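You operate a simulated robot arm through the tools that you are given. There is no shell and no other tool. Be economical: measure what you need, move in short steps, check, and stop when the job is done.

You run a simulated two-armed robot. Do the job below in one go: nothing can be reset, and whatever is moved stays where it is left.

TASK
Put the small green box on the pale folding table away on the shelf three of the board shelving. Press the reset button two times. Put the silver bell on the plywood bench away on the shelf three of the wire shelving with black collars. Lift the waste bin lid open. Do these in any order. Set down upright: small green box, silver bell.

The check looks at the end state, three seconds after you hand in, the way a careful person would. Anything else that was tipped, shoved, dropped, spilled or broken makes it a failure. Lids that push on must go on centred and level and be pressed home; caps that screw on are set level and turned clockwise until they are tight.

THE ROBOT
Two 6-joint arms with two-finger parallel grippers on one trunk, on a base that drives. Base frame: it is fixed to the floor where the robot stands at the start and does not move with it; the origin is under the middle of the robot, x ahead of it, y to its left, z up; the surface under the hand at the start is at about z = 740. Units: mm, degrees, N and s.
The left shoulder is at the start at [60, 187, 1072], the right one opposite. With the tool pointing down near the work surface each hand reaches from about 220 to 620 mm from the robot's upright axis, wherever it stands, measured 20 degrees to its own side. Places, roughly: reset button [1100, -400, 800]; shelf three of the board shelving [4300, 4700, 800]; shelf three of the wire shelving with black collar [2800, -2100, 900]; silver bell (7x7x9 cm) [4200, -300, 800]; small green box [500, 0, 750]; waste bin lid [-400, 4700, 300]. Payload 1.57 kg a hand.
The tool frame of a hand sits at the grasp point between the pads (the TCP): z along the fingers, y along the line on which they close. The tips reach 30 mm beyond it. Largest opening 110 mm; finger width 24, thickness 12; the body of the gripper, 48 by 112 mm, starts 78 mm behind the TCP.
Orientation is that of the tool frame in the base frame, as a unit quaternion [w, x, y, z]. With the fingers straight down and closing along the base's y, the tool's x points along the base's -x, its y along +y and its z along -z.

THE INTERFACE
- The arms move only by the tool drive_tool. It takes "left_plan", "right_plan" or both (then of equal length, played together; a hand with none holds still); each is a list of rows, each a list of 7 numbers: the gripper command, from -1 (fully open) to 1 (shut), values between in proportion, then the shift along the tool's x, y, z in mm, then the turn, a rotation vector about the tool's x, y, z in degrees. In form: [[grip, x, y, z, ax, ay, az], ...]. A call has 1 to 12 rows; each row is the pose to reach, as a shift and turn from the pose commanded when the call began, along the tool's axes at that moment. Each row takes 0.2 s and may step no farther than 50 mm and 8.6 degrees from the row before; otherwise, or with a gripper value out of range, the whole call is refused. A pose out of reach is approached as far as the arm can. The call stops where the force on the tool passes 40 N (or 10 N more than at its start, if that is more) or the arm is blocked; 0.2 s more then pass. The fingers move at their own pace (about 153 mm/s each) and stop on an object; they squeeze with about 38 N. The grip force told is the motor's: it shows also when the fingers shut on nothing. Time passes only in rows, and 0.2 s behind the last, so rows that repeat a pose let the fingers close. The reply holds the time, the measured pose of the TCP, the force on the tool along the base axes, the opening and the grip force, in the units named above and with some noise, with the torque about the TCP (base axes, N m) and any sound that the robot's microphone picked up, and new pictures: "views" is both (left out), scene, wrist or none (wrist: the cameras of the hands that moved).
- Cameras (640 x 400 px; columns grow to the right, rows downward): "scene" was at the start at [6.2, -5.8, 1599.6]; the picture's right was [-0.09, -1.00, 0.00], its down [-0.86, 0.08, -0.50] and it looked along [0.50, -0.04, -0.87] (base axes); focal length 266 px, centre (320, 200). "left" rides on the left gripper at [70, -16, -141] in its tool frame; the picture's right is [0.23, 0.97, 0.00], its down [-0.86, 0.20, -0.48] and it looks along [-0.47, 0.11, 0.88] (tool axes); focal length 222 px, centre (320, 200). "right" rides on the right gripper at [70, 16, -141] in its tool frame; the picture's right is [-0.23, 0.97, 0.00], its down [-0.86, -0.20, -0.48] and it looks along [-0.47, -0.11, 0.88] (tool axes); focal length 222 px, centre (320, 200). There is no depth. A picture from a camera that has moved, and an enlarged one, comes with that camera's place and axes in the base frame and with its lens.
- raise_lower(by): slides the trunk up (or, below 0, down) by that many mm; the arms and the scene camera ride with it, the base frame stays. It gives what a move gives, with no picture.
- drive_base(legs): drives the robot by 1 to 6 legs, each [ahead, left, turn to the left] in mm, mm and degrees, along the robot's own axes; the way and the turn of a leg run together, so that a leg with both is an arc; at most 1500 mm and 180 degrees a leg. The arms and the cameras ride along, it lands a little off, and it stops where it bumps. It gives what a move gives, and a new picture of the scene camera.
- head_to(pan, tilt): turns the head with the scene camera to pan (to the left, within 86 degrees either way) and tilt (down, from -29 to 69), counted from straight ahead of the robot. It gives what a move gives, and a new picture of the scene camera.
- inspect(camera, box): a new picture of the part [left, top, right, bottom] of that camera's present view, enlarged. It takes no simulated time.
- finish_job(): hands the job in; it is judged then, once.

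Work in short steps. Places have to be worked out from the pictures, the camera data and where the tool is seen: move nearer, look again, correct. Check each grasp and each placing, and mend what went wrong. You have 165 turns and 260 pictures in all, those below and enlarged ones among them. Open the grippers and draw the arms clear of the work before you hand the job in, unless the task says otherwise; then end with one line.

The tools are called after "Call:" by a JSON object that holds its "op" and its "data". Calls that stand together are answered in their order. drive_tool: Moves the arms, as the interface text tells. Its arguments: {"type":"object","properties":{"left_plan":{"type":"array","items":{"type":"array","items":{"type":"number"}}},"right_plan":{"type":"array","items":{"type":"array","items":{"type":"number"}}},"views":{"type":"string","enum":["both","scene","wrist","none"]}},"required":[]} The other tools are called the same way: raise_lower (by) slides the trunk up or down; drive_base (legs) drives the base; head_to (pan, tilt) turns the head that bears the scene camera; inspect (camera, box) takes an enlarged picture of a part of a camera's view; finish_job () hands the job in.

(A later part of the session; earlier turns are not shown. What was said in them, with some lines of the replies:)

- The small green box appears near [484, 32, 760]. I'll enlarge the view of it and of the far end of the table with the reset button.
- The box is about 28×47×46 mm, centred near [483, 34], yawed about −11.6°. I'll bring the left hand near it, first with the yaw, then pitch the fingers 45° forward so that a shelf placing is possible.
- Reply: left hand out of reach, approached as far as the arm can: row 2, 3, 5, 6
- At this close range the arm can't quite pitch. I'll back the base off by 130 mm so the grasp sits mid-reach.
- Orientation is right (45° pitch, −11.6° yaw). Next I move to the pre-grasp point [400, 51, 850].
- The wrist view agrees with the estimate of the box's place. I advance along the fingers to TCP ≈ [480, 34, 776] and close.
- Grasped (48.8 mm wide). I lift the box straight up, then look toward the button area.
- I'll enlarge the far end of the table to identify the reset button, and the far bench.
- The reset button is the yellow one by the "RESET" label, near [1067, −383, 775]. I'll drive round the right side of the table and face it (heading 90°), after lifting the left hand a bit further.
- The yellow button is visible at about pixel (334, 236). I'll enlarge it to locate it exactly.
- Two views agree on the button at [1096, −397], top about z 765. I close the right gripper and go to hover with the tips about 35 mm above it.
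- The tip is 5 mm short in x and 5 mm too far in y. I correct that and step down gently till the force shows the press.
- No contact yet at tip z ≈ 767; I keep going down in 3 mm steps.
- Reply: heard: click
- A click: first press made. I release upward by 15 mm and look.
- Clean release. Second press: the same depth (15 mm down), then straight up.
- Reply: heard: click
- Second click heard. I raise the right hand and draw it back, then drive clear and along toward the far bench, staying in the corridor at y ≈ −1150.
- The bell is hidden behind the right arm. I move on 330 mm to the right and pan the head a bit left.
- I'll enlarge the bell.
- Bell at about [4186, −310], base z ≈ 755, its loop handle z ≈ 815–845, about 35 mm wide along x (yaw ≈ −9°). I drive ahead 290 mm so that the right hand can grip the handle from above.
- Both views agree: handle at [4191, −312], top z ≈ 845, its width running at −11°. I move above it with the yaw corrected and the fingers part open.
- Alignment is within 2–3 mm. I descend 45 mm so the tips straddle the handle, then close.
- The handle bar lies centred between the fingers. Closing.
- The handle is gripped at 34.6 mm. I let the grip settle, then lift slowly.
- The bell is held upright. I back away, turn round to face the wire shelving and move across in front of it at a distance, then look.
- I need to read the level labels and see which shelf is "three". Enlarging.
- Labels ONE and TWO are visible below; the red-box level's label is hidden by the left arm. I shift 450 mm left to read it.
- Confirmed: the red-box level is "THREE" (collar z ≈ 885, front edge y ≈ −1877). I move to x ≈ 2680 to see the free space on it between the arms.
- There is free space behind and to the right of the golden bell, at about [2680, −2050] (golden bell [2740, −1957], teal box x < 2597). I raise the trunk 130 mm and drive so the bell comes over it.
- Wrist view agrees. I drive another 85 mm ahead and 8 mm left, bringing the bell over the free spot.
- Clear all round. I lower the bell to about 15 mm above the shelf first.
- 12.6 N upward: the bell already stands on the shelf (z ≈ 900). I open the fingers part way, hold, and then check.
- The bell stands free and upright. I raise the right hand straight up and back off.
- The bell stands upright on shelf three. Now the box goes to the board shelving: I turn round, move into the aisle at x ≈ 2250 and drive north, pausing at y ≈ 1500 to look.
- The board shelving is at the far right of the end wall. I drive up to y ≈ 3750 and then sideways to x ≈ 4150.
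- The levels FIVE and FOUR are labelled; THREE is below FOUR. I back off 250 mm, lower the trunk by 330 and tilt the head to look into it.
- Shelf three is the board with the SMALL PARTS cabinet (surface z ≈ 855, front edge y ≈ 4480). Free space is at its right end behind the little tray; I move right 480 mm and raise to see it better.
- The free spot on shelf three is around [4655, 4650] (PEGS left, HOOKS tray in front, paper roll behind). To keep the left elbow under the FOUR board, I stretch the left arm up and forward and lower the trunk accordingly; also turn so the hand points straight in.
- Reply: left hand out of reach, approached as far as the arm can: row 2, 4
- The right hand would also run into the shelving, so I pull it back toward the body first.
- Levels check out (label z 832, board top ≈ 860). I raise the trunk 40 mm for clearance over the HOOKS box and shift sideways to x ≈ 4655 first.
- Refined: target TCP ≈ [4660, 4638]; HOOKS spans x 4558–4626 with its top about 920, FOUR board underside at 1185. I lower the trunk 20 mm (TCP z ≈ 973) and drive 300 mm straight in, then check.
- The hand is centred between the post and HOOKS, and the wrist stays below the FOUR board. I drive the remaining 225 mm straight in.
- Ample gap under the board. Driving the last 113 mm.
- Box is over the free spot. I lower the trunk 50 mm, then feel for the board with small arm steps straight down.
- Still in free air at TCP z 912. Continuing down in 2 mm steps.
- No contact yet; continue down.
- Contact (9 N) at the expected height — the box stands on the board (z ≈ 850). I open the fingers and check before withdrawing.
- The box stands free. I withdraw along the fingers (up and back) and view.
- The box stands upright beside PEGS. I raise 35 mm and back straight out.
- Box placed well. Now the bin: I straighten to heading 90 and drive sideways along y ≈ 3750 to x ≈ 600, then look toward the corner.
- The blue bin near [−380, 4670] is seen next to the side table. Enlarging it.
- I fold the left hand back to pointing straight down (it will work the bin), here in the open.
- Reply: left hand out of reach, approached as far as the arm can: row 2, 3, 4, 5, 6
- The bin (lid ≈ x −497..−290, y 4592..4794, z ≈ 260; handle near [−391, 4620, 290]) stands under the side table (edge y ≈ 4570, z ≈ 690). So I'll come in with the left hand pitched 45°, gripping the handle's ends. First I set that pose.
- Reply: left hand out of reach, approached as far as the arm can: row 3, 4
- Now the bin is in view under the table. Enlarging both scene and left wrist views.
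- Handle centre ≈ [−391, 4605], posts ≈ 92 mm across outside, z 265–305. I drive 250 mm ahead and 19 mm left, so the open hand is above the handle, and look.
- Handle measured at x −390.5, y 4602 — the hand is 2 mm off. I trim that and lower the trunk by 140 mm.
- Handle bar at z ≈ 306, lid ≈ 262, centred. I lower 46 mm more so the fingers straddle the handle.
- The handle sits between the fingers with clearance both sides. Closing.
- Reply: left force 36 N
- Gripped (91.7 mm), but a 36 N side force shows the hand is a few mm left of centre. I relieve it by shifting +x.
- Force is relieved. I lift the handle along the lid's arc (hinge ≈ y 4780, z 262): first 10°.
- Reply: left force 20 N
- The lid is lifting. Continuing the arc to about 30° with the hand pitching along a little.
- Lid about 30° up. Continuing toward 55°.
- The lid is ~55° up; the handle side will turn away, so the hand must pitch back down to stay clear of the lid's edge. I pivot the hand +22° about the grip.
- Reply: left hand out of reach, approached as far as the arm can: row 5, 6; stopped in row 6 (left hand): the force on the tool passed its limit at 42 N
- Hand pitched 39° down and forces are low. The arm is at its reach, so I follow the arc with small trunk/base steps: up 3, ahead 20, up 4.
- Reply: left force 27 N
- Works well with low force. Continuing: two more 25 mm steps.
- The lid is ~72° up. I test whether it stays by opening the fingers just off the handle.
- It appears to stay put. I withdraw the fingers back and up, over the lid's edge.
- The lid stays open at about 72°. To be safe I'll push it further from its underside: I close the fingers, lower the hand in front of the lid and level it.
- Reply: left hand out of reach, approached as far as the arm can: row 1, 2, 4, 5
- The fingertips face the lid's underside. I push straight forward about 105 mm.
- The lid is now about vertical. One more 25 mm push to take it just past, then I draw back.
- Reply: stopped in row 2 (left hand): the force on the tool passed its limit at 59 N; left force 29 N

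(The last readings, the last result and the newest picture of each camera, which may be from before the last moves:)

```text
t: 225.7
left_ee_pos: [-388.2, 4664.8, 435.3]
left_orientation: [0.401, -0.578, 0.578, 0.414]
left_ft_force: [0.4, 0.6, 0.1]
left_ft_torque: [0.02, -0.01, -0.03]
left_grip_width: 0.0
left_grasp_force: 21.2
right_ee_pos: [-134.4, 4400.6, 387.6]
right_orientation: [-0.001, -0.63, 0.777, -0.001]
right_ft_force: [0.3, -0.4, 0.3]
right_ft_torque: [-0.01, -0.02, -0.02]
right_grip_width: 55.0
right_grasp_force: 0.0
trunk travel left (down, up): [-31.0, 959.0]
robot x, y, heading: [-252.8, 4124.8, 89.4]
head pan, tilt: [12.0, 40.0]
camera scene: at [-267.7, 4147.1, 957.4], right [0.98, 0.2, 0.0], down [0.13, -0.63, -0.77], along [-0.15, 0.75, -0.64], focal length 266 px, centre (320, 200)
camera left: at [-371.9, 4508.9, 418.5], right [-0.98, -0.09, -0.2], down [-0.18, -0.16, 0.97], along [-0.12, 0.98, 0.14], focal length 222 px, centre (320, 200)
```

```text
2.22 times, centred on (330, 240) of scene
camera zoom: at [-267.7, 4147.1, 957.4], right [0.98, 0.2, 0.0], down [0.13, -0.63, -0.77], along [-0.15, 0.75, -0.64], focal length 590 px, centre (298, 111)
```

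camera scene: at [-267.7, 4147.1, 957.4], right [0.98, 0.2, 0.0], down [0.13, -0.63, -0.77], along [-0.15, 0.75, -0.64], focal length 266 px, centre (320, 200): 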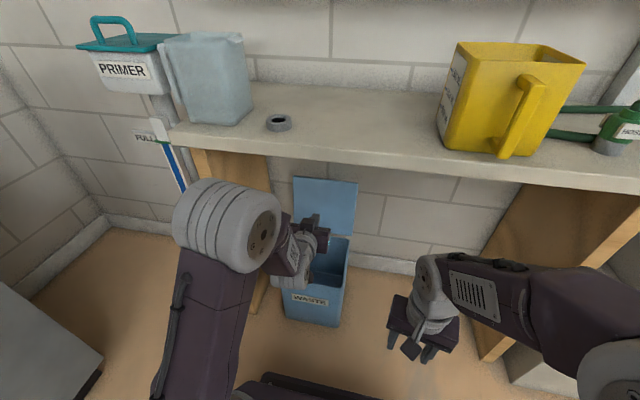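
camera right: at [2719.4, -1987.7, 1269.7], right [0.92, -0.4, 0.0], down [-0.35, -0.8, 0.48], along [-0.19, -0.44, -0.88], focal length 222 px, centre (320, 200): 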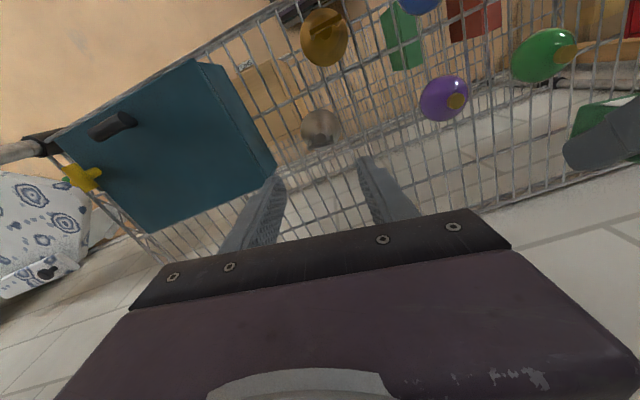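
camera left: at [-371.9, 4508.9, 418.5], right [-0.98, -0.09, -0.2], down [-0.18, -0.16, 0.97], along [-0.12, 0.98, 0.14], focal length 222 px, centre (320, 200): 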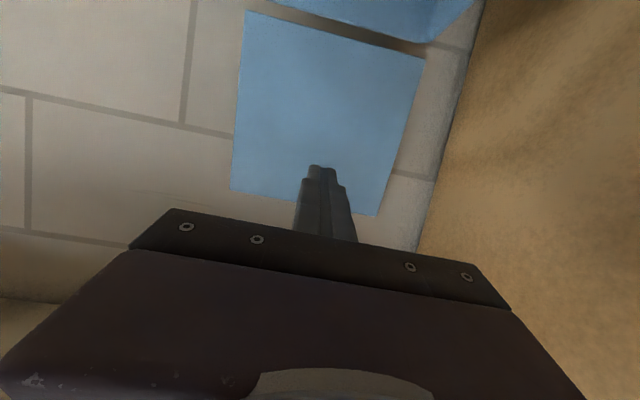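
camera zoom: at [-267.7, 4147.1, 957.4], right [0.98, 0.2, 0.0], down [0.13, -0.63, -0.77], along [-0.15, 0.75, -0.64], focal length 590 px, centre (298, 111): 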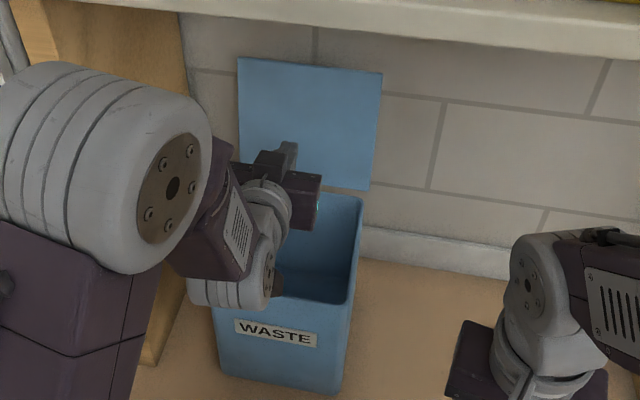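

The lid stands open at its stop and the bin hasn't moved. I drive straight back out and take a last look.

Call:
{"op": "drive_base", "data": {"legs": [[-420, 0, 0]]}}

Call:
{"op": "drive_tool", "data": {"left_plan": [[-1, 0, 0, 0, 0, 0, 0], [-1, 0, 0, 0, 0, 0, 0], [-1, 0, 0, 0, 0, 0, 0]], "right_plan": [[-1, 0, 0, 0, 0, 0, 0], [-1, 0, 0, 0, 0, 0, 0], [-1, 0, 0, 0, 0, 0, 0]], "views": "scene"}}

Call:
{"op": "inspect", "data": {"camera": "left", "box": [0, 0, 640, 400]}}

```text
t: 228.3
left_ee_pos: [-393.4, 4240.7, 434.7]
left_orientation: [-0.4, 0.578, -0.578, -0.414]
left_ft_force: [-1.1, 0.8, -0.2]
left_ft_torque: [0.05, 0.0, 0.02]
left_grip_width: 0.0
left_grasp_force: 21.1
right_ee_pos: [-139.3, 3977.8, 387.3]
right_orientation: [0.0, -0.631, 0.776, -0.001]
right_ft_force: [0.1, -0.3, -0.3]
right_ft_torque: [0.01, 0.02, 0.02]
right_grip_width: 55.1
right_grasp_force: 0.0
trunk travel left (down, up): [-31.0, 959.0]
robot x, y, heading: [-251.9, 3700.4, 89.8]
head pan, tilt: [12.0, 40.0]
camera scene: at [-270.6, 3723.1, 957.4], right [0.98, 0.2, 0.0], down [0.13, -0.63, -0.77], along [-0.16, 0.75, -0.64], focal length 266 px, centre (320, 200)
```

scene: 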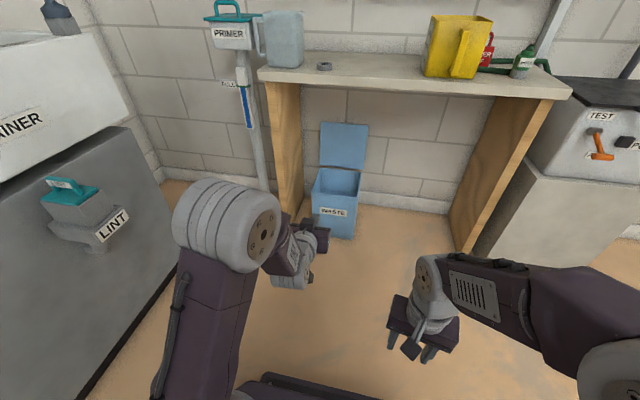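

```text
t: 229.1
left_ee_pos: [-392.3, 4241.6, 436.4]
left_orientation: [-0.4, 0.579, -0.577, -0.415]
left_ft_force: [-0.8, -0.1, -0.2]
left_ft_torque: [0.0, 0.01, 0.02]
left_grip_width: 110.0
left_grasp_force: 0.1
right_ee_pos: [-139.0, 3975.7, 388.0]
right_orientation: [0.0, -0.631, 0.776, -0.001]
right_ft_force: [0.1, 0.0, 0.2]
right_ft_torque: [-0.02, 0.01, -0.01]
right_grip_width: 110.0
right_grasp_force: 0.0
trunk travel left (down, up): [-31.0, 959.0]
robot x, y, heading: [-253.3, 3700.7, 90.0]
head pan, tilt: [12.0, 40.0]
camera scene: at [-270.6, 3723.0, 957.4], right [0.98, 0.2, 0.0], down [0.13, -0.63, -0.77], along [-0.16, 0.75, -0.64], focal length 266 px, centre (320, 200)
```

scene: 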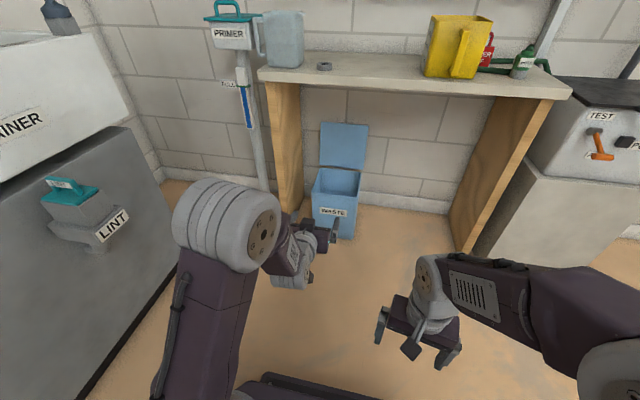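

```text
1.00 times, centred on (320, 200) of left (not enlarged: the box is as wide or as high as the picture)
camera zoom: at [-375.8, 4085.2, 418.5], right [-0.98, -0.09, -0.2], down [-0.18, -0.16, 0.97], along [-0.12, 0.98, 0.14], focal length 222 px, centre (320, 200)
```

zoom: 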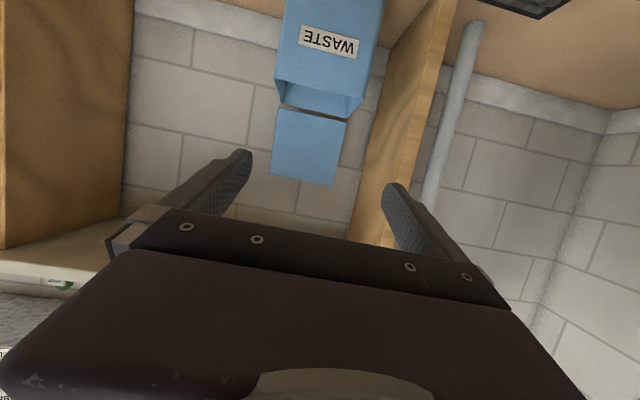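

The lid stays open, both grippers are open and clear, and the other three jobs were checked as I went, so I hand in.

Call:
{"op": "finish_job", "data": {}}

```text
The job is handed in.
```

I handed the job in with all four tasks done: the green box stands upright on shelf three of the board shelving, the reset button was pressed twice (two clicks heard), the silver bell stands upright on shelf three of the wire shelving, and the waste bin lid is open at its stop.
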